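You operate a simulated robot arm through the tools that you are given. There is no shell and no other tool.

You run a simulated robot arm. Do the job below in one go: nothing can be reset, and whatever is moved stays where it is left.

JOB
Reset the blue board: lever to HOLD, peg out, slider to 0.
Fine: push carton four off the yellow lane toward the pink card, then stand the red peg on the lane. Set down upright: red peg.
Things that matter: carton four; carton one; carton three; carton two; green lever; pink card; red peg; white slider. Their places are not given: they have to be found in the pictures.

Only the result counts: the job must be done as asked and must still hold three seconds after the hand-in. Knocking over, shifting, dropping, spilling or breaking anything else fails it.

ROBOT AND FRAMES
A 6-joint arm with a four-finger gripper, fixed in place. Base frame: the origin is at the foot of the arm, x ahead of it, y to its left, z up. Readings come in mm, degrees, newtons and seconds.
Its first joint turns from -166.0 to 166.0 degrees. Payload 3.43 kg.
Tool frame: the origin (TCP) lies between the finger pads and is the grasp point; the fingertips stand 30 mm ahead of it; z points along the fingers, y is the line along which they close. The gripper opens to 120 mm. The gripper's body begins 85 mm behind the TCP.
Orientation is told as [roll, pitch, yaw] about the base's x, y, z axes, in that order, counted from this pose: with the fingers straight down and closing along the base's y, the tool's x points along the base's -x, its y along +y and its z along -z.

CONTROLS
- The arm moves only by the tool nudge_tool. Its argument "series" is a list that holds one entry, the list of rows, each a list of 6 numbers: the shift along the base's x, y, z in mm, then the turn, a rotation vector about the base's x, y, z in rad. In form: [[[x, y, z, wx, wy, wz], ...]]. A call has 1 to 20 rows; each row is the pose to reach, as a shift and turn from the pose commanded when the call began. "grip" is the gripper command, from -1 (fully open) to 1 (shut), values between in proportion, set as the call begins (left out, the last holds). Each row takes 0.2 s and may step no farther than 50 mm and 8.6 degrees from the row before; otherwise, or with a gripper value out of range, the whole call is refused. A pose out of reach is approached as far as the arm can. The call stops where the force on the tool passes 40 N (or 10 N more than at its start, if that is more) or the arm is blocked; 0.2 s more then pass. The fingers move at their own pace and stop on an object; they squeeze with about 36 N. The grip force told is the motor's: it shows also when the fingers shut on nothing. Time passes only in rows, and 0.2 s behind the last, so rows that repeat a pose let the fingers close. The reply holds the time, the measured pose of the TCP, the force on the tool along the base axes, the opening and the grip force, in the units named above and with some noise, with the torque about the TCP (base axes, N m) and any sound that the robot's microphone picked up.
- Cameras (640 x 400 px; columns grow to the right, rows downward): "scene" is fixed at [399.9, 497.8, 1517.4]; the picture's right is [0.40, 0.91, 0.00], its down [0.89, -0.39, -0.25] and it looks along [-0.23, 0.10, -0.97] (base axes); focal length 332 px, centre (320, 200). "wrist" rides on the gripper at [71, -17, -121] in the tool frame; the picture's right is [0.23, 0.97, 0.00], its down [-0.81, 0.19, -0.55] and it looks along [-0.54, 0.13, 0.83] (tool axes); focal length 275 px, centre (320, 200).
- get_image(camera): a new picture of that camera. No time passes.
- locate(camera, pixels): for up to 12 pixels [column, row] of the newest picture of that camera ("zoom" is the newest enlarged one), the place [x, y, z] in the base frame of the surface seen there, good to about 3 mm, but the place of the scene camera against the robot may be out by one fixed shift of up to 25 mm in any direction. No time passes.
- inspect(camera, box): a new picture of the part [left, top, right, bottom] of that camera's present view, enlarged. No time passes.
- finish_job(): hands the job in; it is judged then, once.

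Leave the gripper open and the arm clear of the work at the hand-in unless told otherwise.

The tools are called after "Call:" as name(argument=value, ...) on one line, values as JSON. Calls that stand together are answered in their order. nudge_tool: Moves the arm, as the interface text tells. Its arguments: {"type":"object","properties":{"series":{"type":"array"},"grip":{"type":"number"}},"required":["series"]} The other tools are called the same way: get_image (camera) takes a picture; locate (camera, pixels) gives the place of the surface under pixels of a picture; inspect (camera, box) takes an enlarged picture of a part of a camera's view; finish_job () hands the job in.

At the start:

```text
time_s: 0.0
tool_pos: [190.7, 502.6, 1123.8]
ee_rot: [0.1, 0.0, 0.1]
ft_force: [-0.1, 1.1, 0.1]
moment: [-0.02, 0.02, 0.01]
opening: 120.1
grip_force: 0.0
```

scene: 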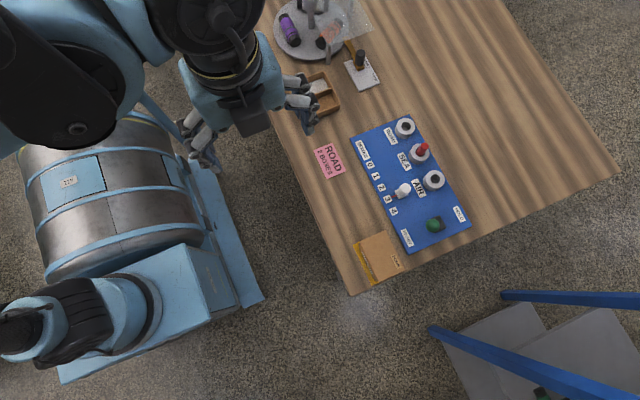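
wrist: 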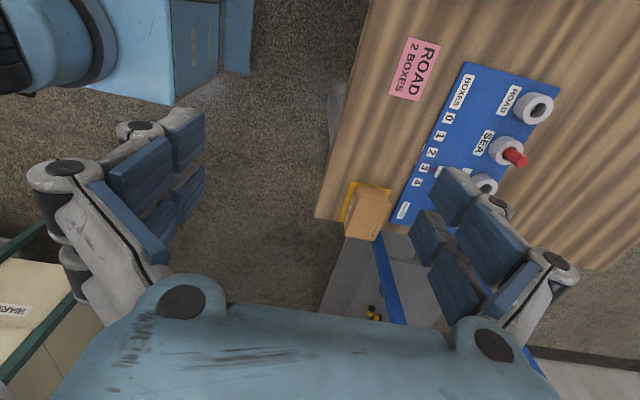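

I see the blue board with a red peg in the middle (SEA) socket, a white slider, a green lever, a pink card "ROAD 2 BOXES" and a carton by a yellow lane at the table edge. I will enlarge these parts of the scene to read the labels.

Call:
inspect(camera="scene", box=[340, 100, 480, 260])

Call:
inspect(camera="scene", box=[300, 130, 430, 300])

Call:
inspect(camera="scene", box=[260, 0, 400, 120])

Call:
inspect(camera="wrist", box=[300, 30, 580, 260])

```text
2.50 times, centred on (410, 180) of scene
```

zoom: 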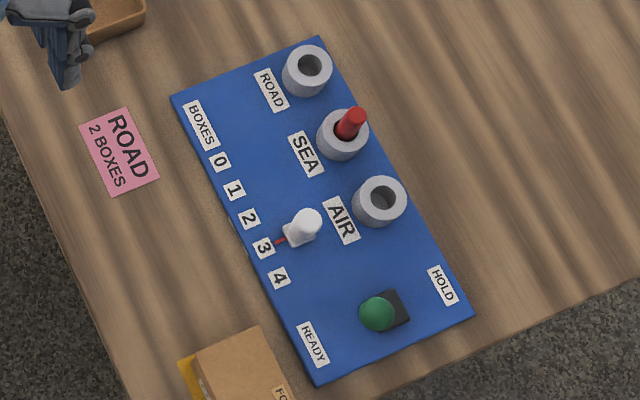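

```text
2.35 times, centred on (365, 215) of scene
```

zoom: 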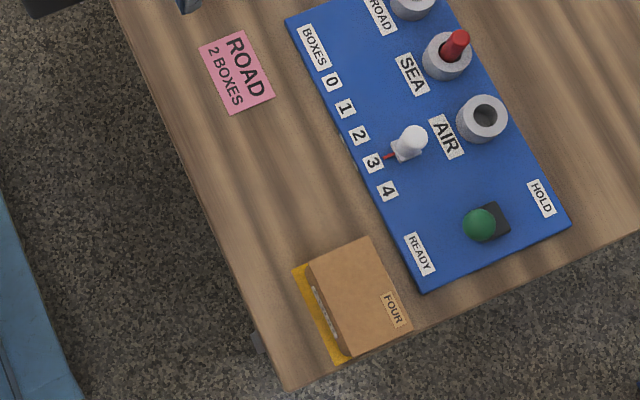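

```text
3.33 times, centred on (330, 60) of scene
```

zoom: 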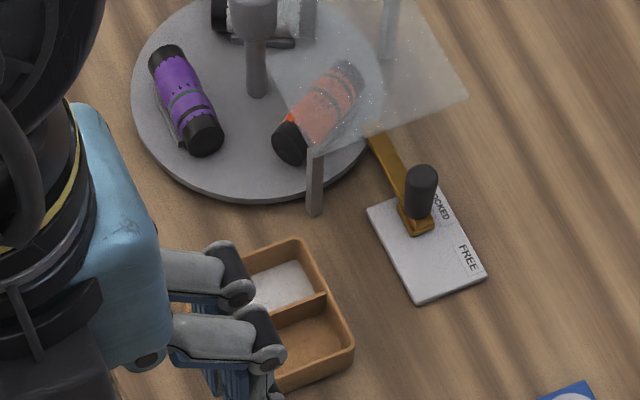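

```text
1.74 times, centred on (440, 145) of wrist
```

zoom: 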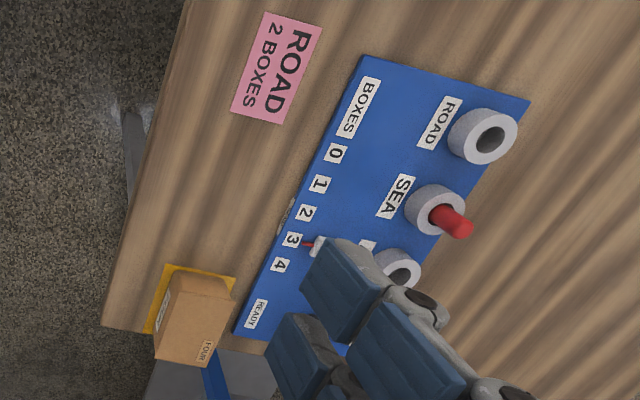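

Lever knob appears toward READY or in the middle, slider at 3, peg in SEA, and carton four sits on the yellow lane. I will locate key points in the full scene picture: board corners, sockets, peg top, slider, lever, card, carton and lane.

Call:
get_image(camera="scene")

Call:
get_image(camera="wrist")

Call:
locate(camera="scene", pixels=[[349, 137], [388, 116], [470, 226], [406, 252], [404, 190], [433, 225], [424, 146], [405, 126], [433, 179], [329, 161], [380, 256], [370, 282]])

```text
taken
```

scene: 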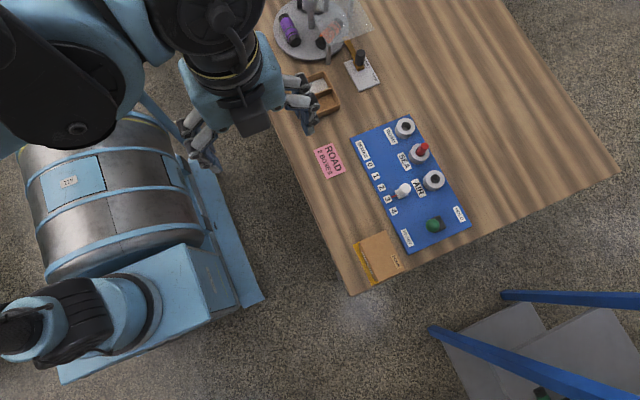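

```text
taken
```

wrist: 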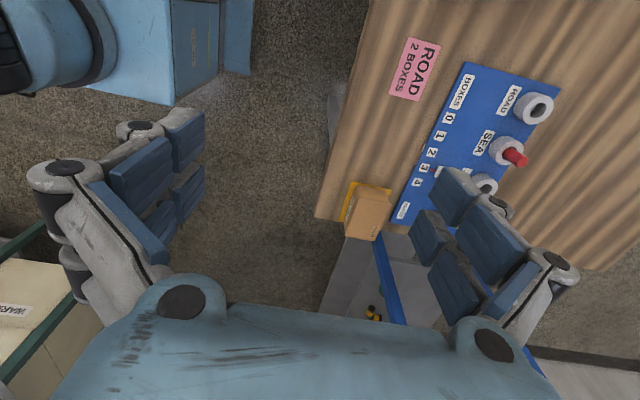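

```text
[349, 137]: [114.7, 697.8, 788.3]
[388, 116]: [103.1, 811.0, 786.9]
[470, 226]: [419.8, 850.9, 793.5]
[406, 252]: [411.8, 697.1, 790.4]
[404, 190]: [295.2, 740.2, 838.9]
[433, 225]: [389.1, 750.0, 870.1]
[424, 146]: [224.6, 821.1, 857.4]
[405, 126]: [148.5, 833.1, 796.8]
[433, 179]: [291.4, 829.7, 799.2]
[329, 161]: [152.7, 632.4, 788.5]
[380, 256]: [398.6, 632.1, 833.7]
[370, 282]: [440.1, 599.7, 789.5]
```

Table top is near z 788 by the scene camera. The scene camera may be shifted, so I locate the same things through the wrist camera: card corners, sockets, peg tip, board corners, lane/carton.

Call:
locate(camera="wrist", pixels=[[408, 37], [441, 44], [421, 102], [389, 94], [468, 61], [560, 88], [536, 110], [516, 158], [391, 222], [347, 221], [356, 182], [372, 205]])

Call:
locate(camera="scene", pixels=[[314, 150], [333, 143], [346, 171], [326, 179], [350, 137], [389, 115], [405, 127], [424, 146], [407, 251], [372, 284], [353, 243], [386, 230]])

```text
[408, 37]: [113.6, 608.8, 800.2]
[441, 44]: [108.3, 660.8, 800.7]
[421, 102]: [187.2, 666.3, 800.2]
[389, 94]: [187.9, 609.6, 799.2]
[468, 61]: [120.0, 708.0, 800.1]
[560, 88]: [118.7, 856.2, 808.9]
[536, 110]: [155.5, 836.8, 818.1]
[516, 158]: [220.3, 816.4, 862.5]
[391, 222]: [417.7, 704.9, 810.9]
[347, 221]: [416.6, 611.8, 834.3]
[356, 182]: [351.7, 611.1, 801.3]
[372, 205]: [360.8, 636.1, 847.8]
```

```text
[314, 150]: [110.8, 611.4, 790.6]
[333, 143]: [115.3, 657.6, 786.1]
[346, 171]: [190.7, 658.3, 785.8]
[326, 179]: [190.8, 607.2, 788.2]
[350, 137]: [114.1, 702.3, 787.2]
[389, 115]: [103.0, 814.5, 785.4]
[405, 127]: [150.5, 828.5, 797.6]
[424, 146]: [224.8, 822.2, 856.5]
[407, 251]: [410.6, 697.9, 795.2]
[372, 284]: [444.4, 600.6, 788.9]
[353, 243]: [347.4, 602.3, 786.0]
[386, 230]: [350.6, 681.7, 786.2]
```

By the wrist camera the table is at z≈800, so the scene camera reads about 13 mm low. Now I enlarge the lever and slider in the scene view to understand their present positions.

Call:
inspect(camera="scene", box=[400, 195, 480, 255])

Call:
locate(camera="zoom", pixels=[[250, 240], [300, 240], [345, 240], [330, 180], [355, 280], [270, 300], [470, 140], [60, 330], [420, 250], [250, 180]])

```text
6.67 times, centred on (440, 225) of scene
```

zoom: 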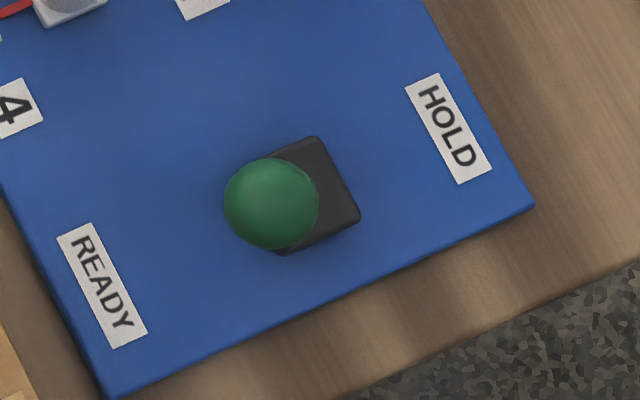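

```text
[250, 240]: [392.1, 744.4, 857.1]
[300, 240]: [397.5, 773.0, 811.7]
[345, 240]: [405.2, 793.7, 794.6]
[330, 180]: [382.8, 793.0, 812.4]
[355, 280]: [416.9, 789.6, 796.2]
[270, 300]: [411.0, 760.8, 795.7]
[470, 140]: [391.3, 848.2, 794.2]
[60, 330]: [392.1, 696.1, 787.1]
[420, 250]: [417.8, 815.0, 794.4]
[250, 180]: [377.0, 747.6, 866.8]
```

The lever knob leans to the READY side (knob y≈750, base y≈777), so HOLD needs a push toward +y. I now move the open gripper high over the board for a good wrist view, staying well above everything.

Call:
nudge_tool(series=[[[20, 35, -10, 0, 0, 0], [40, 70, -20, 0, 0, 0], [60, 105, -30, 0, 0, 0], [80, 140, -40, 0, 0, 0], [100, 170, -50, 0, 0, 0], [110, 200, -60, 0, 0, 0], [110, 200, -60, 0, 0, 0]]])

Call:
get_image(camera="wrist")

Call:
get_image(camera="scene")

```text
time_s: 1.6
tool_pos: [284.9, 702.1, 1065.5]
ee_rot: [0.1, -0.5, 0.1]
ft_force: [0.9, -0.7, -0.7]
moment: [0.01, 0.0, 0.0]
opening: 120.1
grip_force: 0.1
```

```text
taken
```

wrist: 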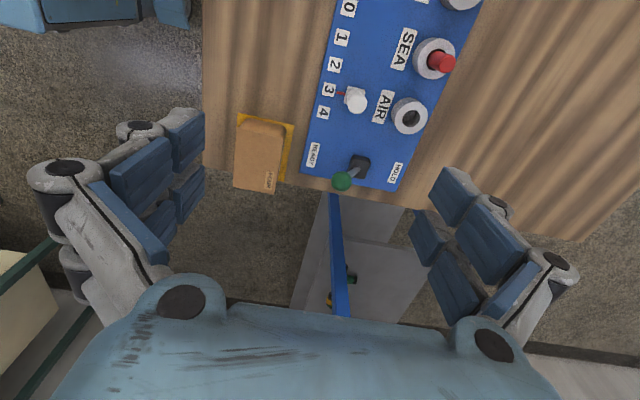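

```text
taken
```

scene: 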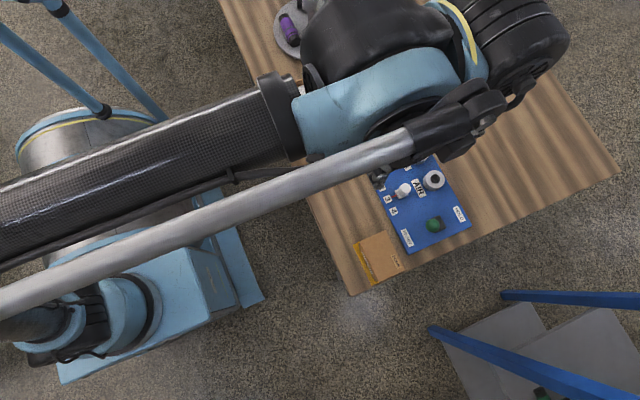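

The reading is x=284.9 while I commanded about 300.7, perhaps lag. I wait in place with a hold to see whether it settles, then enlarge the wrist view.

Call:
nudge_tool(series=[[[0, 0, 0, 0, 0, 0], [0, 0, 0, 0, 0, 0]]])

Call:
inspect(camera="wrist", box=[220, 0, 480, 200])

```text
time_s: 2.2
tool_pos: [286.1, 701.4, 1065.2]
ee_rot: [0.1, -0.6, 0.1]
ft_force: [0.7, -0.4, -0.3]
moment: [-0.02, 0.01, -0.01]
opening: 120.1
grip_force: 0.1
```

```text
2.00 times, centred on (350, 100) of wrist
```

zoom: 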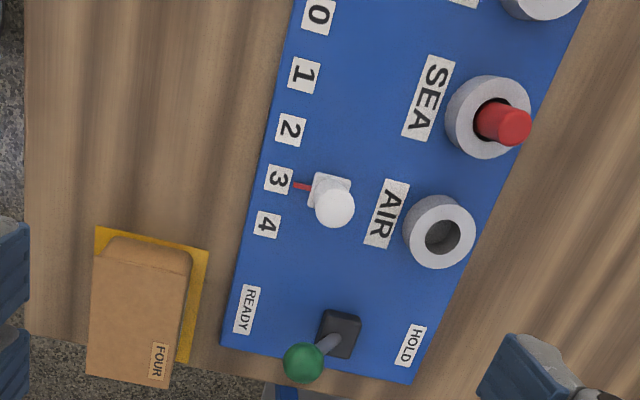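

The pose still reads x≈286 with a −0.6° pitch. I test a small lowering and x move to see how the arm follows commands.

Call:
nudge_tool(series=[[[0, 0, -20, 0, 0, 0], [0, 0, -40, 0, 0, 0], [0, 0, -60, 0, 0, 0], [0, 0, -60, 0, 0, 0]]])

```text
time_s: 3.2
tool_pos: [288.5, 702.7, 1004.9]
ee_rot: [0.1, -0.6, 0.0]
ft_force: [0.3, -0.6, 0.9]
moment: [-0.03, 0.0, 0.02]
opening: 119.8
grip_force: 0.0
```

Lowering followed well. Now a +20 mm x test.

Call:
nudge_tool(series=[[[10, 0, 0, 0, 0, 0], [20, 0, 0, 0, 0, 0], [20, 0, 0, 0, 0, 0]]])

```text
time_s: 4.0
tool_pos: [306.8, 702.9, 1005.7]
ee_rot: [0.2, -0.6, 0.0]
ft_force: [-0.2, -0.8, 0.2]
moment: [-0.01, 0.04, 0.02]
opening: 120.0
grip_force: 0.0
```

Shift of +18 for +20 asked: there's a small following error I will correct using the measured pose. Next, a wrist picture from here to locate lever, slider and peg precisely.

Call:
get_image(camera="wrist")

Call:
inspect(camera="wrist", box=[260, 0, 460, 220])

```text
taken
```

wrist: 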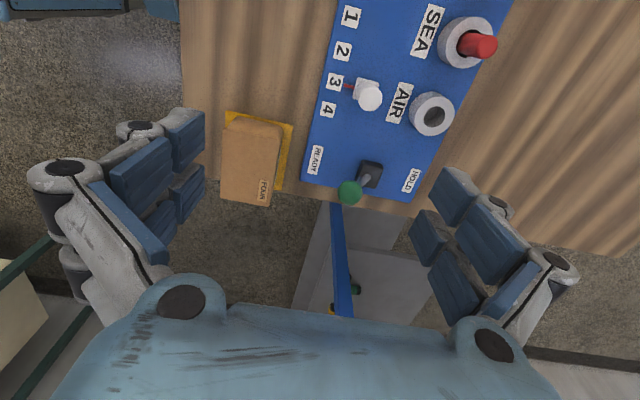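

```text
1.82 times, centred on (360, 110) of wrist
```

zoom: 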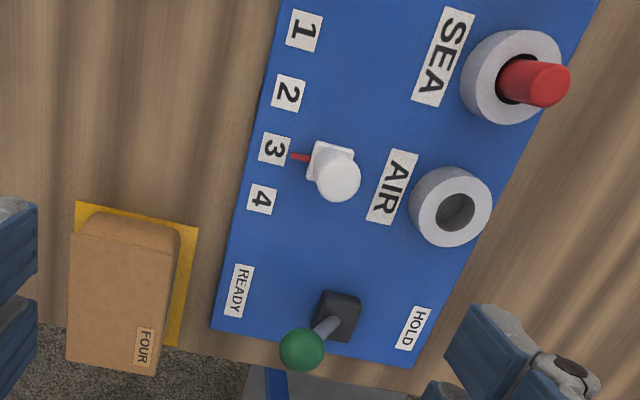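

Now I locate in the enlarged wrist picture: lever knob (302,349), lever base, slider knob (338,180), labels 1–4, peg tip (550,85), sockets and lane corners.

Call:
locate(camera="zoom", pixels=[[302, 349], [302, 335], [340, 305], [338, 182], [326, 150], [273, 150], [262, 199], [289, 92], [304, 30], [550, 85], [520, 35], [458, 170]])

Call:
locate(camera="zoom", pixels=[[79, 203], [196, 228], [178, 345], [100, 222], [90, 245], [172, 262], [150, 370], [72, 358], [242, 290], [413, 328], [296, 158], [510, 80]])

```text
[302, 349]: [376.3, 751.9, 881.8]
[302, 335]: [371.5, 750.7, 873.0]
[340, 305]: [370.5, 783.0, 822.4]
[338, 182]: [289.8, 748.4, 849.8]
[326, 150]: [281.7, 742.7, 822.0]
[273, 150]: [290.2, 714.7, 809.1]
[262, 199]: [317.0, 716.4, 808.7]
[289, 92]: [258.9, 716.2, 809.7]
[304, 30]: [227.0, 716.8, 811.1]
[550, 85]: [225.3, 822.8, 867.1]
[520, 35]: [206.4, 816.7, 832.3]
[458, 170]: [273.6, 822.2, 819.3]
```

```text
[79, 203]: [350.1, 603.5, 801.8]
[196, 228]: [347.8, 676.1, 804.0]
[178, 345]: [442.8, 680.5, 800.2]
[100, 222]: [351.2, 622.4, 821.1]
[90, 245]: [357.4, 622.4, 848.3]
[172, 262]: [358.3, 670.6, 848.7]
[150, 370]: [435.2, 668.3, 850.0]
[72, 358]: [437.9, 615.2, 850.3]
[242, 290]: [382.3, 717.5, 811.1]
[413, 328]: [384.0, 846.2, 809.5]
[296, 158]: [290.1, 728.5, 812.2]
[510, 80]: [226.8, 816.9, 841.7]
```

Readings: lever knob centre ≈(382,755,872) with base near y≈782; slider knob ≈(290,747) with its red pointer at label 3 (x≈290); peg tip (225,823,867); lane x 348–443, y 603–680; carton four x 353–438, y 615–669, top 849. First the lever: shut the gripper and go above the point on the READY side of the knob, (382,716,1000).

Call:
nudge_tool(series=[[[25, 5, 0, 0, 0, 0], [50, 10, 0, 0, 0, 0], [75, 13, -5, 0, 0, 0], [75, 13, -5, 0, 0, 0], [75, 13, -5, 0, 0, 0]]], grip=1)

Call:
get_image(camera="wrist")

```text
time_s: 5.2
tool_pos: [382.8, 716.0, 1000.4]
ee_rot: [0.1, -0.6, 0.1]
ft_force: [0.9, -0.1, -0.5]
moment: [0.0, -0.02, 0.01]
opening: 0.0
grip_force: 33.7
```

```text
taken
```

wrist: 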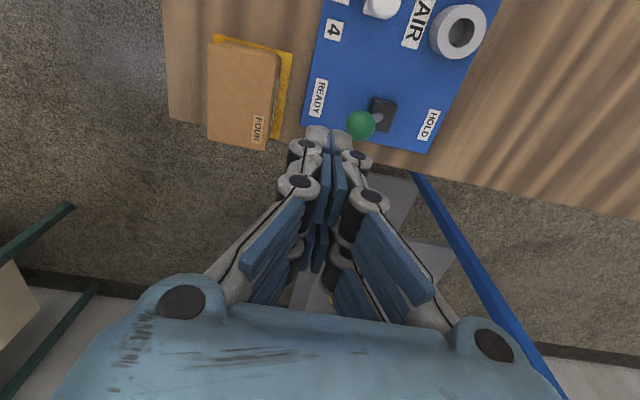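

The fingers are shut at (382.8,716). I locate the knob again from here for accuracy: knob (360,124), base block (383,110), rod.

Call:
inspect(camera="wrist", box=[290, 60, 450, 160])

Call:
locate(camera="zoom", pixels=[[280, 255], [280, 215], [240, 255], [318, 258], [370, 190], [340, 160], [425, 175], [410, 275], [355, 240], [100, 320], [200, 320]])

```text
4.00 times, centred on (370, 110) of wrist
```

zoom: 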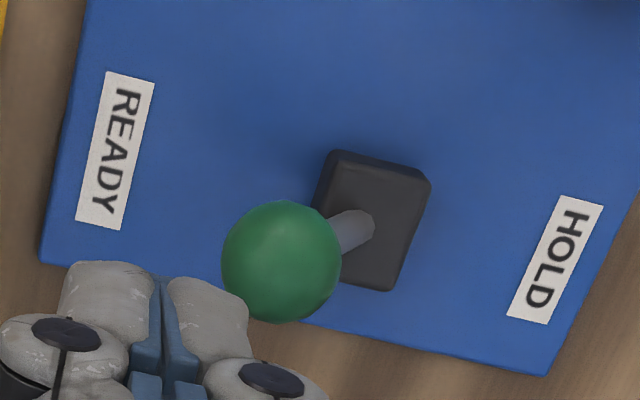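

```text
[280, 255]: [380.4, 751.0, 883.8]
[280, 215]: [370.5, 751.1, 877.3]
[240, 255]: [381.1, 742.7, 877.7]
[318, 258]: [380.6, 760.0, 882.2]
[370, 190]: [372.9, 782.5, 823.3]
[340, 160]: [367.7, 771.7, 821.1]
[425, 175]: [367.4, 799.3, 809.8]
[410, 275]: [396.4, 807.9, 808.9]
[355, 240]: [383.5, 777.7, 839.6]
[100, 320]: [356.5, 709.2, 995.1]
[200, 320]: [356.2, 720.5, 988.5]
```

The finger links seen at zoom (100,320) lie at x≈356, further out than 19 mm wide fingers would suggest. I look closer at the shut fingers to learn their true shape.

Call:
inspect(camera="wrist", box=[230, 110, 430, 310])

Call:
inspect(camera="scene", box=[330, 100, 490, 280])

```text
2.00 times, centred on (330, 210) of wrist
```

zoom: 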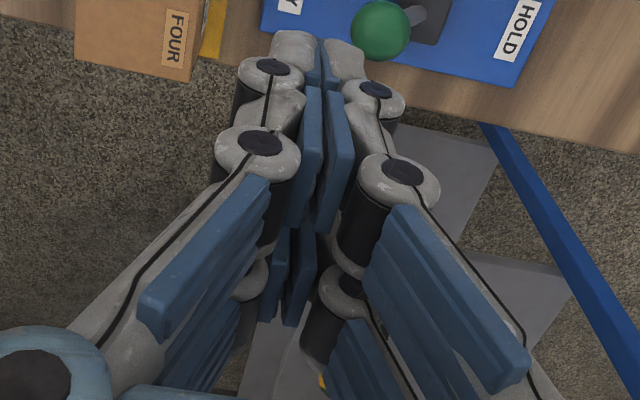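

```text
2.22 times, centred on (410, 190) of scene
```

zoom: 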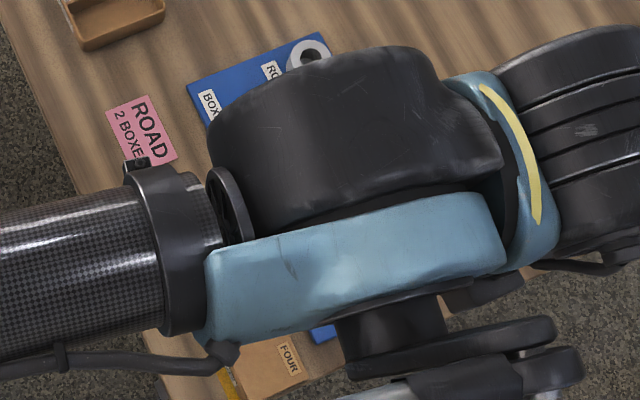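

I locate points on the finger links of both rows to know how wide the visual gripper is.

Call:
inspect(camera="wrist", box=[230, 110, 430, 310])

Call:
locate(camera="zoom", pixels=[[293, 45], [343, 55], [270, 67], [375, 90], [305, 90], [330, 120], [340, 180], [263, 142], [403, 172], [293, 280], [345, 290], [320, 60]])

```text
2.00 times, centred on (330, 210) of wrist
```

zoom: 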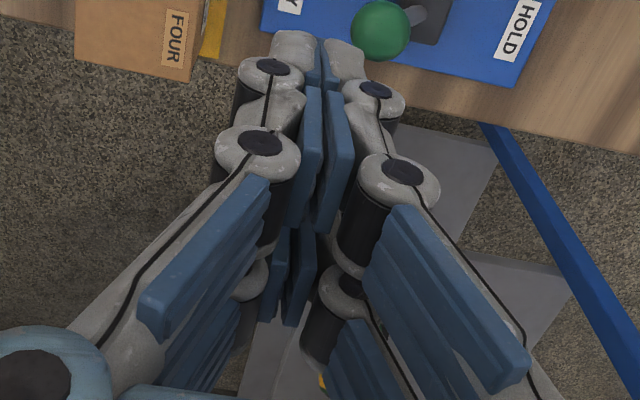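

```text
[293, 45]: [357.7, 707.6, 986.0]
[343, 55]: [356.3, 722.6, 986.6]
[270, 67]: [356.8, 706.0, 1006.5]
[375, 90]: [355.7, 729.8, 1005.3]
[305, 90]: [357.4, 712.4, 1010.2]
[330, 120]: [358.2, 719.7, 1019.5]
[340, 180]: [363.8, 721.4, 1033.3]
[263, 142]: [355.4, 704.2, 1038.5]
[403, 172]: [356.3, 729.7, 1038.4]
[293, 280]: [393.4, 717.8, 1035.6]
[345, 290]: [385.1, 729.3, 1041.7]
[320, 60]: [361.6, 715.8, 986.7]
```

Visually each side has two prongs spanning x about ±27 mm around the TCP, so I leave room for that. Knob centre works out to ≈(384,754,872), radius 13, pivot y≈788. I go down on the READY side at y≈706, to TCP z≈886 (tips at 856).

Call:
nudge_tool(series=[[[0, -10, 0, 0, 0, 0], [0, -10, -40, 0, 0, 0], [0, -10, -80, 0, 0, 0], [0, -10, -114, 0, 0, 0], [0, -10, -114, 0, 0, 0]]])

Call:
get_image(camera="wrist")

```text
time_s: 6.4
tool_pos: [382.0, 707.2, 885.5]
ee_rot: [0.1, -0.6, 0.2]
ft_force: [-0.1, -0.1, 0.5]
moment: [-0.04, 0.03, 0.01]
opening: 0.0
grip_force: 33.6
```

```text
taken
```

wrist: 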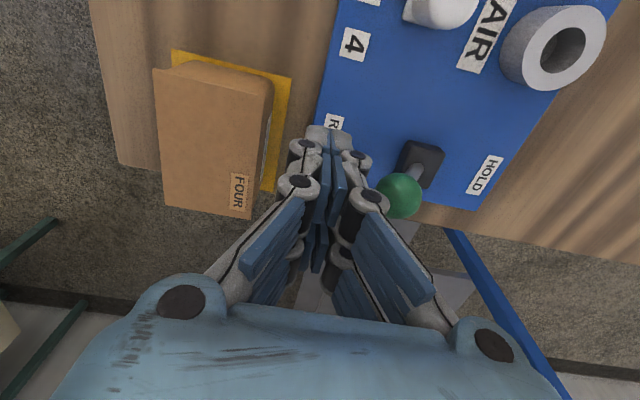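

Fingers are left of the knob at (382,707,885.5) with no contact. I push toward +y slowly, first 45 mm.

Call:
nudge_tool(series=[[[0, 6, 0, 0, 0, 0], [0, 12, 0, 0, 0, 0], [0, 18, 0, 0, 0, 0], [0, 24, 0, 0, 0, 0], [0, 30, 0, 0, 0, 0], [0, 36, 0, 0, 0, 0], [0, 42, 0, 0, 0, 0], [0, 48, 0, 0, 0, 0], [0, 48, 0, 0, 0, 0]]])

Call:
get_image(camera="wrist")

```text
time_s: 8.4
tool_pos: [381.3, 753.8, 886.7]
ee_rot: [0.1, -0.5, 0.1]
ft_force: [1.0, 0.3, 0.3]
moment: [0.02, 0.0, -0.02]
opening: 0.0
grip_force: 33.2
```

```text
taken
```

wrist: 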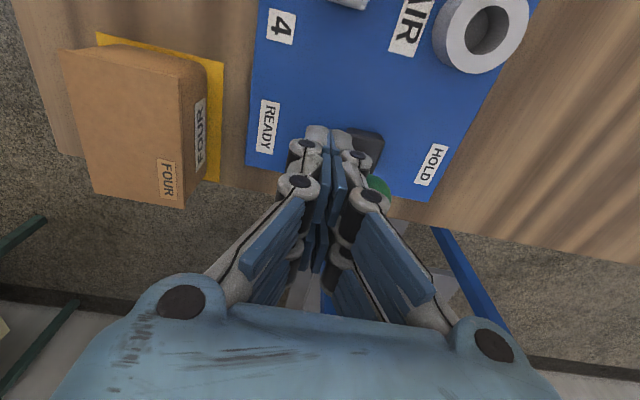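

Knob is now seen at (380,185) right of the fingers, so the lever is moving with little force. Continue pushing another 30 mm.

Call:
nudge_tool(series=[[[0, 6, 0, 0, 0, 0], [0, 12, 0, 0, 0, 0], [0, 18, 0, 0, 0, 0], [0, 24, 0, 0, 0, 0], [0, 30, 0, 0, 0, 0], [0, 30, 0, 0, 0, 0]]])

Call:
get_image(camera="wrist")

```text
time_s: 9.8
tool_pos: [380.9, 783.9, 887.1]
ee_rot: [0.1, -0.6, 0.2]
ft_force: [0.8, 0.9, 0.5]
moment: [0.01, 0.05, -0.03]
opening: 0.1
grip_force: 33.4
```

```text
taken
```

wrist: 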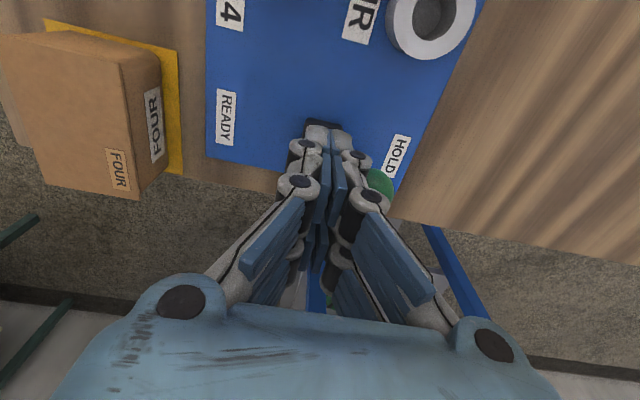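

Still moving freely with the knob at (380,182). I keep going in small steps until force rises or the end stop comes.

Call:
nudge_tool(series=[[[0, 4, 0, 0, 0, 0], [0, 8, 0, 0, 0, 0], [0, 12, 0, 0, 0, 0], [0, 16, 0, 0, 0, 0], [0, 16, 0, 0, 0, 0]]])

Call:
get_image(camera="wrist")

```text
time_s: 10.6
tool_pos: [367.1, 790.8, 891.7]
ee_rot: [-0.3, -1.2, 0.0]
ft_force: [-4.1, -14.4, 11.3]
moment: [-0.13, -0.08, -0.18]
opening: 0.1
grip_force: 33.4
stopped in row 3: the force on the tool passed its limit at 47 N (the readings are from after the stop); the commanded pose is now the measured one
```

```text
taken
```

wrist: 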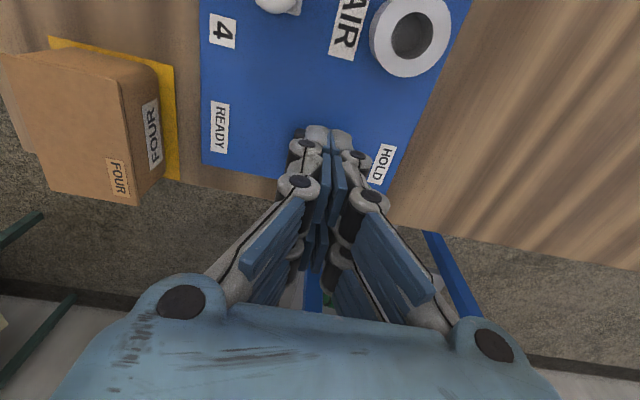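

The lever hit its end stop (47 N stop). I back off toward −y and then up, then view the lever.

Call:
nudge_tool(series=[[[0, -10, 0, 0, 0, 0], [0, -25, 0, 0, 0, 0], [0, -35, 10, 0, 0, 0], [0, -40, 50, 0, 0, 0], [0, -40, 95, 0, 0, 0], [0, -40, 110, 0, 0, 0], [0, -40, 110, 0, 0, 0]]])

Call:
get_image(camera="wrist")

Call:
get_image(camera="scene")

```text
time_s: 12.2
tool_pos: [371.3, 749.8, 1000.0]
ee_rot: [-0.3, -1.2, 0.0]
ft_force: [0.2, 0.5, -0.9]
moment: [0.04, 0.0, 0.01]
opening: 0.0
grip_force: 33.5
```

```text
taken
```

wrist: 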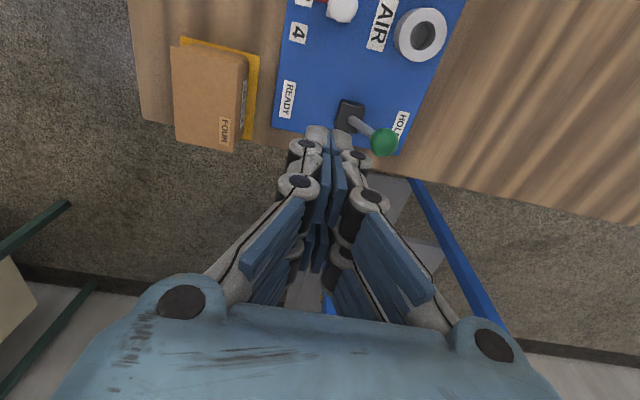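

```text
taken
```

scene: 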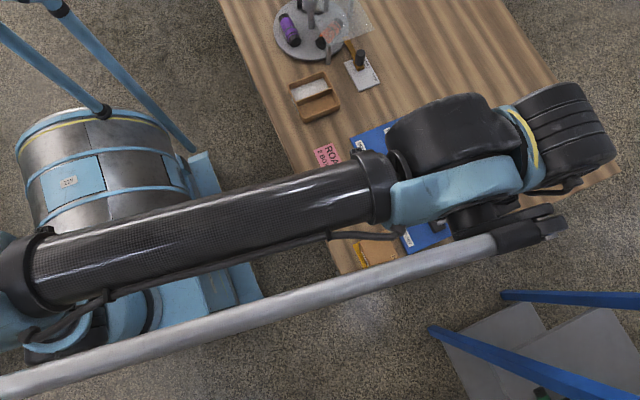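

The lever now leans to HOLD. I measure the knob at (383,142) and the carton, to check nothing else moved.

Call:
locate(camera="wrist", pixels=[[383, 142], [349, 113], [400, 120], [287, 100], [298, 33], [342, 8], [182, 40], [258, 60], [176, 50], [248, 60]])

Call:
inspect(camera="wrist", box=[260, 0, 460, 200])

```text
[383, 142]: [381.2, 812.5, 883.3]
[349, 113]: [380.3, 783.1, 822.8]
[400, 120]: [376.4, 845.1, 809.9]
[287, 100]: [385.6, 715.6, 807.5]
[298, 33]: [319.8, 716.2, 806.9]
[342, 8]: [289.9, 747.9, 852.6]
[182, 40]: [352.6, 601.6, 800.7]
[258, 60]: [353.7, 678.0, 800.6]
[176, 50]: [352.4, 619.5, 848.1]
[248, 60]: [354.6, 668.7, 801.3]
```

```text
2.00 times, centred on (360, 100) of wrist
```

zoom: 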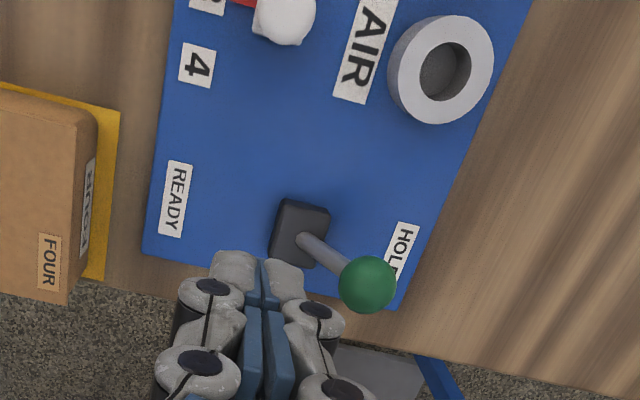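

Lever knob now at y≈815, leaning on the HOLD side; carton has not moved. Next the slider: I move the opened gripper above it (290,747,960), levelling the pitch by +1.2° too, and look at label 0.

Call:
nudge_tool(series=[[[-20, 0, 0, 0.005, 0.005, 0], [-45, 0, -10, 0.005, 0.01, 0], [-65, -2, -25, 0.005, 0.015, 0], [-81, -3, -40, 0.005, 0.021, 0], [-81, -3, -40, 0.005, 0.021, 0], [-81, -3, -40, 0.005, 0.021, 0]]], grip=-1)

Call:
get_image(camera="wrist")

```text
time_s: 13.6
tool_pos: [289.8, 747.0, 960.4]
ee_rot: [0.1, 0.0, 0.1]
ft_force: [0.6, 0.2, -0.3]
moment: [0.01, 0.01, 0.02]
opening: 120.1
grip_force: 0.1
```

```text
taken
```

wrist: 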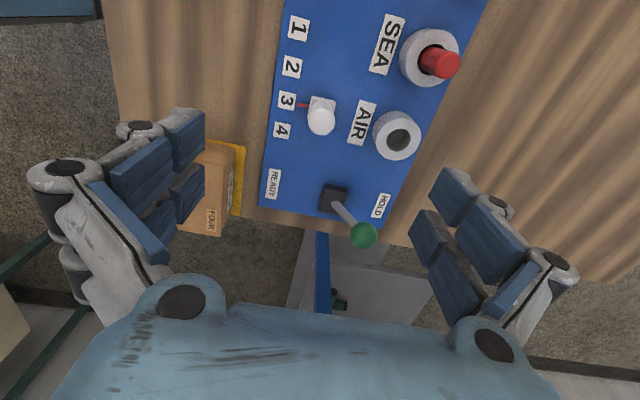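

Level now at (289.8,747,960.4). I enlarge the slider area and measure the labels and slider knob.

Call:
inspect(camera="wrist", box=[250, 0, 410, 150])

Call:
locate(camera="wrist", pixels=[[297, 27], [291, 67], [287, 100], [282, 130], [298, 105], [304, 106], [321, 121], [323, 101], [310, 112], [335, 118], [441, 63], [428, 60]])

```text
2.67 times, centred on (330, 75) of wrist
```

zoom: 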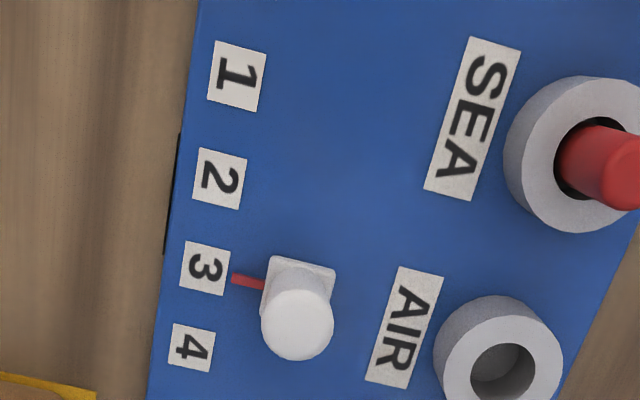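

```text
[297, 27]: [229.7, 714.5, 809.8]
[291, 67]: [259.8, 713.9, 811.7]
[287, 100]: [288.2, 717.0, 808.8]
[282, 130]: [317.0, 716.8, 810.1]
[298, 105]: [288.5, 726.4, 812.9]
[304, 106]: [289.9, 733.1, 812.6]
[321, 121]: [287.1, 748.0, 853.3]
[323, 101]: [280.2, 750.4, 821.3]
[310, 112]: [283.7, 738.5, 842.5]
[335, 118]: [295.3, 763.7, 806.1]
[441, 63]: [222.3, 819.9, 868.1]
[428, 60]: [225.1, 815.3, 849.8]
```

Labels are about 29.2 mm apart (1: 229.7 … 4: 317), so 0 should be near x≈200. The knob is centred ≈(289,748), top z 853, about 23 mm across. I narrow the fingers to ~54 mm and descend around the knob to z≈855.

Call:
nudge_tool(series=[[[0, 1, 0, 0, 0, 0], [0, 1, -20, 0, 0, 0], [0, 1, -45, 0, 0, 0], [0, 1, -70, 0, 0, 0], [0, 1, -90, 0, 0, 0], [0, 1, -105, 0, 0, 0], [0, 1, -105, 0, 0, 0]]], grip=0.1)

Call:
get_image(camera="wrist")

```text
time_s: 15.2
tool_pos: [288.2, 749.0, 855.3]
ee_rot: [0.0, 0.0, 0.0]
ft_force: [-0.2, -0.4, -1.1]
moment: [-0.02, 0.02, -0.04]
opening: 54.0
grip_force: 0.0
```

```text
taken
```

wrist: 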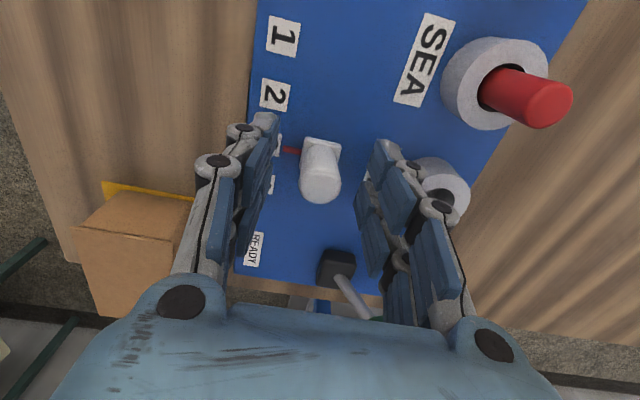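

The knob at (320,175) sits between the fingers. I close on it while holding position.

Call:
nudge_tool(series=[[[0, 0, 0, 0, 0, 0], [0, 0, 0, 0, 0, 0], [0, 0, 0, 0, 0, 0]]], grip=1)

Call:
get_image(camera="wrist")

```text
time_s: 16.0
tool_pos: [288.4, 749.9, 854.8]
ee_rot: [0.1, 0.0, 0.0]
ft_force: [0.0, 6.0, 1.5]
moment: [0.03, 0.02, 0.03]
opening: 20.5
grip_force: 45.2
```

```text
taken
```

wrist: 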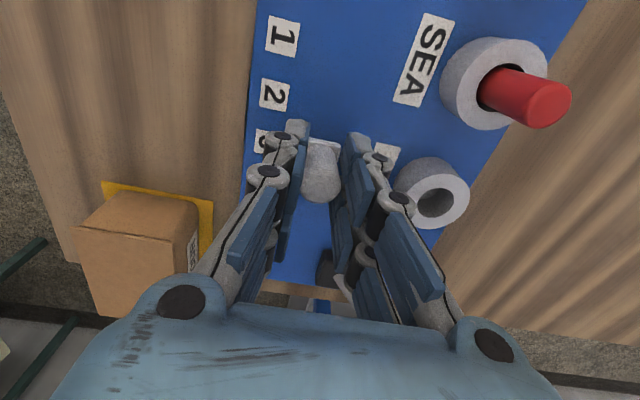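

Gripped at 20.5 mm opening. Now I drag the slider toward −x, first 45 mm, with +1 mm y to relieve the side force.

Call:
nudge_tool(series=[[[0, 1, 0, 0, 0, 0], [-5, 1, 0, 0, 0, 0], [-12, 1, 0, 0, 0, 0], [-20, 1, 0, 0, 0, 0], [-28, 1, 0, 0, 0, 0], [-36, 1, 0, 0, 0, 0], [-44, 1, 0, 0, 0, 0], [-44, 1, 0, 0, 0, 0]]])

Call:
get_image(camera="wrist")

```text
time_s: 17.2
tool_pos: [252.8, 748.0, 856.3]
ee_rot: [-0.4, -0.7, 0.1]
ft_force: [1.1, -16.4, -44.8]
moment: [0.16, 0.34, -0.03]
opening: 20.9
grip_force: 45.2
stopped in row 5: the force on the tool passed its limit at 43 N (the readings are from after the stop); the commanded pose is now the measured one
```

```text
taken
```

wrist: 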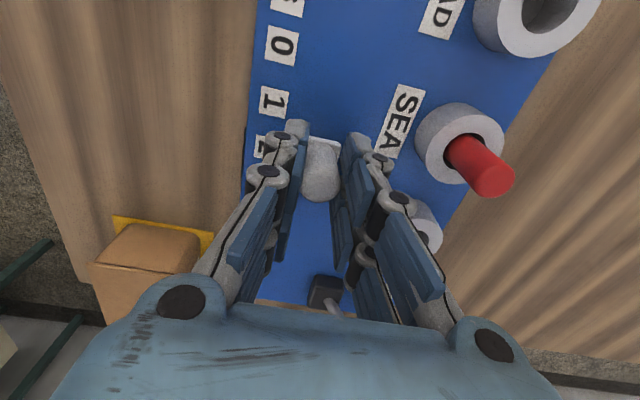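

The slider moved (knob now by x≈253, between 1 and 2), but the rigid grip built up 45 N downward, so a gripped drag strains. I release to ~44 mm opening and will push it from behind instead.

Call:
nudge_tool(series=[[[0, 0, 0, 0, 0, 0], [0, 0, 0, 0, 0, 0]]], grip=0.27)

Call:
get_image(camera="wrist")

```text
time_s: 17.8
tool_pos: [253.3, 750.2, 858.4]
ee_rot: [0.0, -0.6, 0.1]
ft_force: [-1.0, 0.7, 0.1]
moment: [0.01, -0.01, 0.04]
opening: 43.8
grip_force: 0.1
```

```text
taken
```

wrist: 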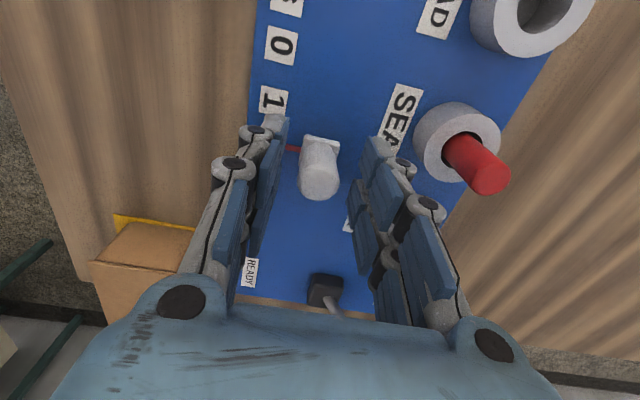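

Released: TCP (253.3,750.2,858.4). I measure label 0 at (281,45), label 1 at (273,101), the red pointer at (294,149) and the knob.

Call:
locate(camera="wrist", pixels=[[281, 45], [273, 101], [294, 149], [320, 180], [322, 145], [490, 175], [465, 150], [440, 115], [288, 8]])

Call:
inspect(camera="wrist", box=[250, 0, 410, 220])

```text
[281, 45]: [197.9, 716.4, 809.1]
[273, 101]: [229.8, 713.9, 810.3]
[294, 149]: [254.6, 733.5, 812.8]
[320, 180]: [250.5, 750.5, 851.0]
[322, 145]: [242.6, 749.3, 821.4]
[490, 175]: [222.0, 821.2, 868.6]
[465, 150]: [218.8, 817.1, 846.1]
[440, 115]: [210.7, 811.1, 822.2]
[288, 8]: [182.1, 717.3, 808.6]
```

```text
1.82 times, centred on (330, 110) of wrist
```

zoom: 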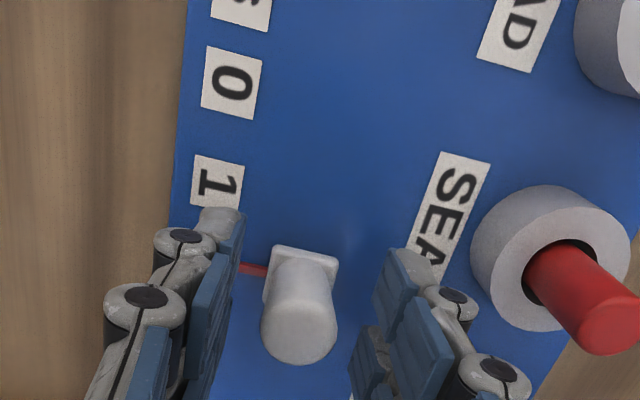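

Label 0 is at x≈199 and the pointer is at ≈254.6, so about 55 mm to go. I lift, shut the gripper, move behind the knob (x≈303) and come down to z≈854.

Call:
nudge_tool(series=[[[0, 0, 25, 0, 0, 0], [0, 0, 50, 0, 0.005, 0], [20, 0, 50, 0, 0.01, 0], [50, -1, 50, 0, 0.01, 0], [50, -1, 50, 0, 0.01, 0]]])

Call:
nudge_tool(series=[[[0, 0, 0, 0, 0, 0], [0, 0, 0, 0, 0, 0], [0, 0, -25, 0, 0, 0], [0, 0, -53, 0, 0, 0], [0, 0, -53, 0, 0, 0]]], grip=1)

Call:
get_image(camera="wrist")

```text
time_s: 19.0
tool_pos: [304.0, 747.4, 906.6]
ee_rot: [-0.1, -0.1, -0.1]
ft_force: [0.0, -0.7, -0.1]
moment: [0.03, 0.0, -0.02]
opening: 44.0
grip_force: 0.1
```

```text
time_s: 20.2
tool_pos: [304.1, 746.8, 854.5]
ee_rot: [-0.1, -0.1, -0.1]
ft_force: [0.5, 0.4, 0.4]
moment: [0.03, -0.02, -0.02]
opening: 0.2
grip_force: 33.6
```

```text
taken
```

wrist: 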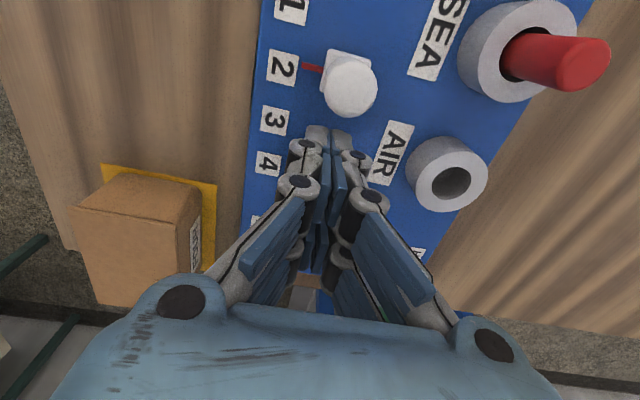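

Slider pointer reads about 2 now and the shut fingers are behind the knob. I push toward −x by 30 mm first, shifting y by +3, to see where contact starts.

Call:
nudge_tool(series=[[[-4, 3, 0, 0, 0, 0], [-10, 3, 0, 0, 0, 0], [-16, 3, 0, 0, 0, 0], [-22, 3, 0, 0, 0, 0], [-28, 3, 0, 0, 0, 0], [-34, 3, 0, 0, 0, 0], [-40, 3, 0, 0, 0, 0], [-40, 3, 0, 0, 0, 0]]])

Call:
get_image(camera="wrist")

```text
time_s: 22.0
tool_pos: [263.9, 751.2, 855.4]
ee_rot: [-0.2, -0.1, -0.1]
ft_force: [0.5, 0.4, -0.3]
moment: [-0.01, -0.03, -0.03]
opening: 0.0
grip_force: 33.8
```

```text
taken
```

wrist: 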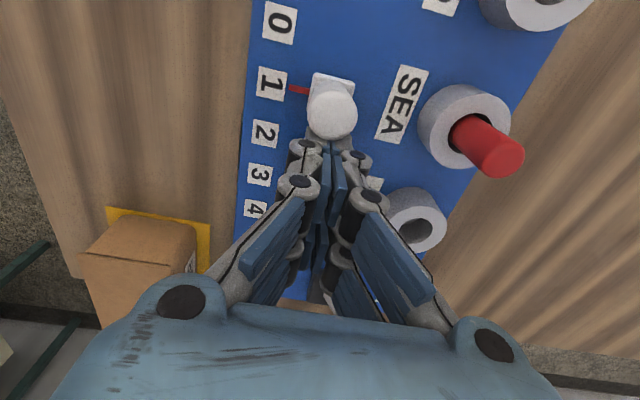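

The slider now reads about 1. I measure the pointer (300,90) and knob (332,115) to get the push offset.

Call:
locate(camera="wrist", pixels=[[300, 90], [293, 88], [332, 113], [334, 80], [280, 23], [271, 84], [265, 134]])

Call:
inspect(camera="wrist", box=[250, 0, 370, 150])

```text
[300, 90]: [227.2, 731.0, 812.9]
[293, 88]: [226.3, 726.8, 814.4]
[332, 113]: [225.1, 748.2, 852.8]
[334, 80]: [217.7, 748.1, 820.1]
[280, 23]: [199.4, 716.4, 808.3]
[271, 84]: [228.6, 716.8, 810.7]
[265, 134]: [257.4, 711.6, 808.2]
```

```text
2.67 times, centred on (310, 75) of wrist
```

zoom: 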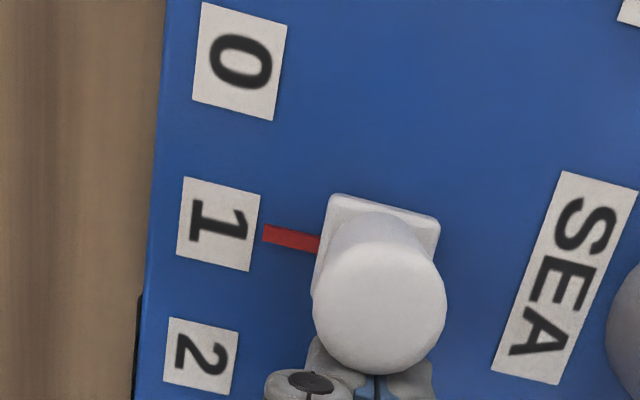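

Pointer at x≈226.8 with TCP at 263.9, i.e. an offset of 37 mm. Label 0 is at ≈199.3, so I push 26 mm more, slowly.

Call:
nudge_tool(series=[[[-5, 0, 0, 0, 0, 0], [-10, 0, 0, 0, 0, 0], [-15, 0, 0, 0, 0, 0], [-20, 0, 0, 0, 0, 0], [-23, 0, 0, 0, 0, 0], [-26, 0, 0, 0, 0, 0], [-26, 0, 0, 0, 0, 0]]])

Call:
get_image(camera="wrist")

Call:
inspect(camera="wrist", box=[250, 0, 370, 150])

Call:
locate(camera="zoom", pixels=[[280, 235], [305, 242], [380, 300], [210, 220], [200, 345], [235, 60]])

```text
time_s: 23.6
tool_pos: [237.3, 752.5, 855.2]
ee_rot: [-0.1, -0.1, 0.1]
ft_force: [0.2, -0.1, -0.8]
moment: [-0.01, -0.03, 0.02]
opening: 0.0
grip_force: 33.7
```

```text
taken
```

wrist: 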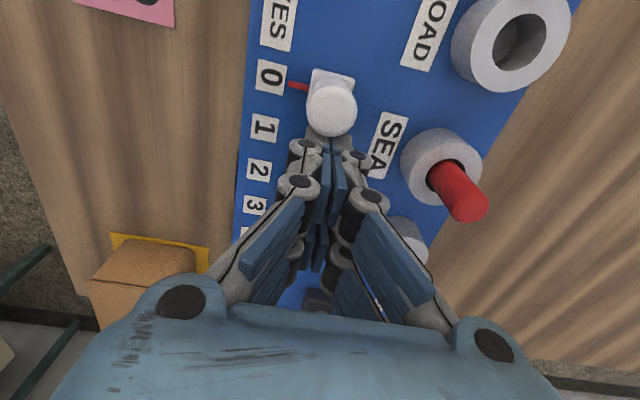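

```text
2.67 times, centred on (310, 75) of wrist
```

zoom: 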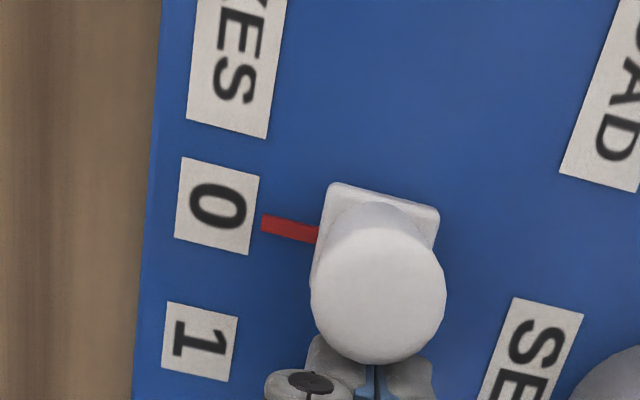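

```text
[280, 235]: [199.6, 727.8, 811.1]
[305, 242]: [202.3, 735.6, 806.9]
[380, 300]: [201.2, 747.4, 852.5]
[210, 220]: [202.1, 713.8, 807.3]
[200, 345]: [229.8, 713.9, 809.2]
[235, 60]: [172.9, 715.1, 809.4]
```

Pointer at ≈200 versus label 0 at ≈199–200: nearly there, about 1.5 mm short of the label's centre line. I nudge 2 mm more and watch the force for an end stop.

Call:
nudge_tool(series=[[[-1, 0, 0, 0, 0, 0], [-2, 0, 0, 0, 0, 0], [-2, 0, 0, 0, 0, 0]]])

Call:
inspect(camera="wrist", box=[250, 0, 370, 150])

Call:
locate(camera="zoom", pixels=[[280, 230], [300, 234], [380, 300], [217, 208], [200, 345], [235, 60]])

```text
time_s: 24.4
tool_pos: [234.6, 751.5, 854.9]
ee_rot: [0.0, -0.2, 0.0]
ft_force: [2.5, 1.5, -0.1]
moment: [0.03, -0.03, -0.03]
opening: 0.0
grip_force: 33.1
```

```text
2.67 times, centred on (310, 75) of wrist
```

zoom: 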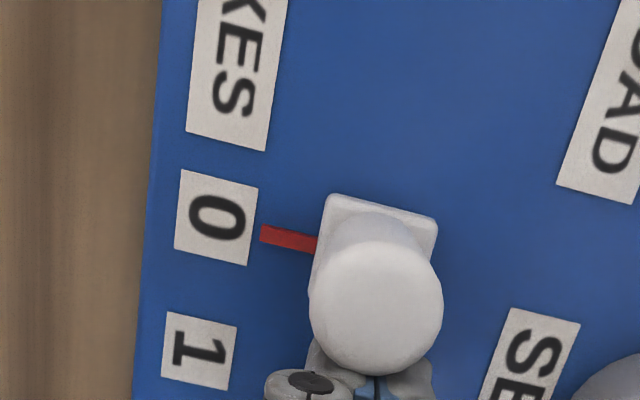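

```text
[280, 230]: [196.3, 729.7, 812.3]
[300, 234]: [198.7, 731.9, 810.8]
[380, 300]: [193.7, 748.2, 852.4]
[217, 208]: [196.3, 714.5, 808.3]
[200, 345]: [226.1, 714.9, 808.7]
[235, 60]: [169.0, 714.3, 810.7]
```

There is now a 2.5 N push-back, so the slider sits at its end stop at 0, with the pointer on the label. I back off, lift to z≈960, then travel to the far (+x) side of carton four with a ~22 mm finger opening.

Call:
nudge_tool(series=[[[10, 0, 0, 0, 0, 0], [15, 0, 30, 0, 0, 0], [15, 0, 70, 0, 0, 0], [15, 0, 105, 0, 0, 0], [15, 0, 105, 0, 0, 0]]])

Call:
get_image(camera="wrist")

```text
time_s: 25.6
tool_pos: [250.2, 749.6, 960.4]
ee_rot: [-0.2, -0.1, 0.0]
ft_force: [-0.7, 0.4, 0.8]
moment: [0.0, -0.01, 0.0]
opening: 0.0
grip_force: 32.9
```

```text
taken
```

wrist: 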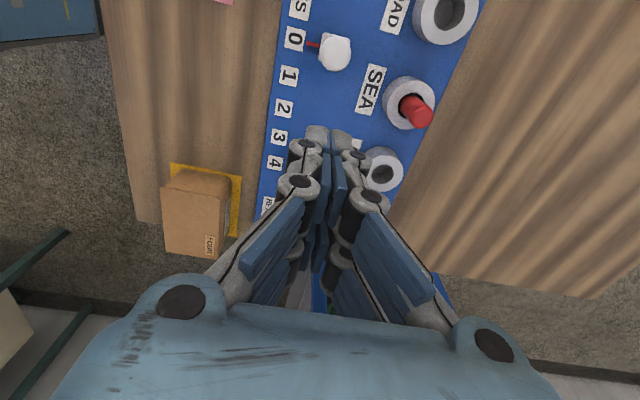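

Call:
inspect(camera="wrist", box=[260, 0, 460, 140])

Call:
locate(camera="zoom", pixels=[[165, 140], [235, 170], [110, 125], [95, 240], [510, 355], [485, 330], [465, 250], [540, 290], [400, 320]])

```text
2.86 times, centred on (360, 70) of wrist
```

zoom: 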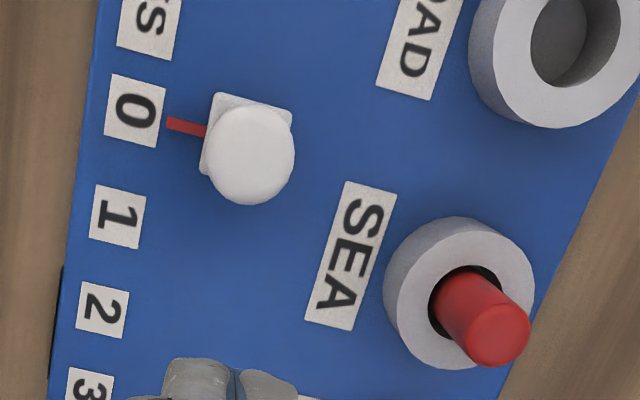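

```text
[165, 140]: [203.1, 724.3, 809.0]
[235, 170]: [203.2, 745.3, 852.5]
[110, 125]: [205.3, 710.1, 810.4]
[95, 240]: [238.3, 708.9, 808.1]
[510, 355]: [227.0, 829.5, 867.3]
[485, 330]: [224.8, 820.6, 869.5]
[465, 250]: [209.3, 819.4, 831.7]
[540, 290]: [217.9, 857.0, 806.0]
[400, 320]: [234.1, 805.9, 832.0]
```

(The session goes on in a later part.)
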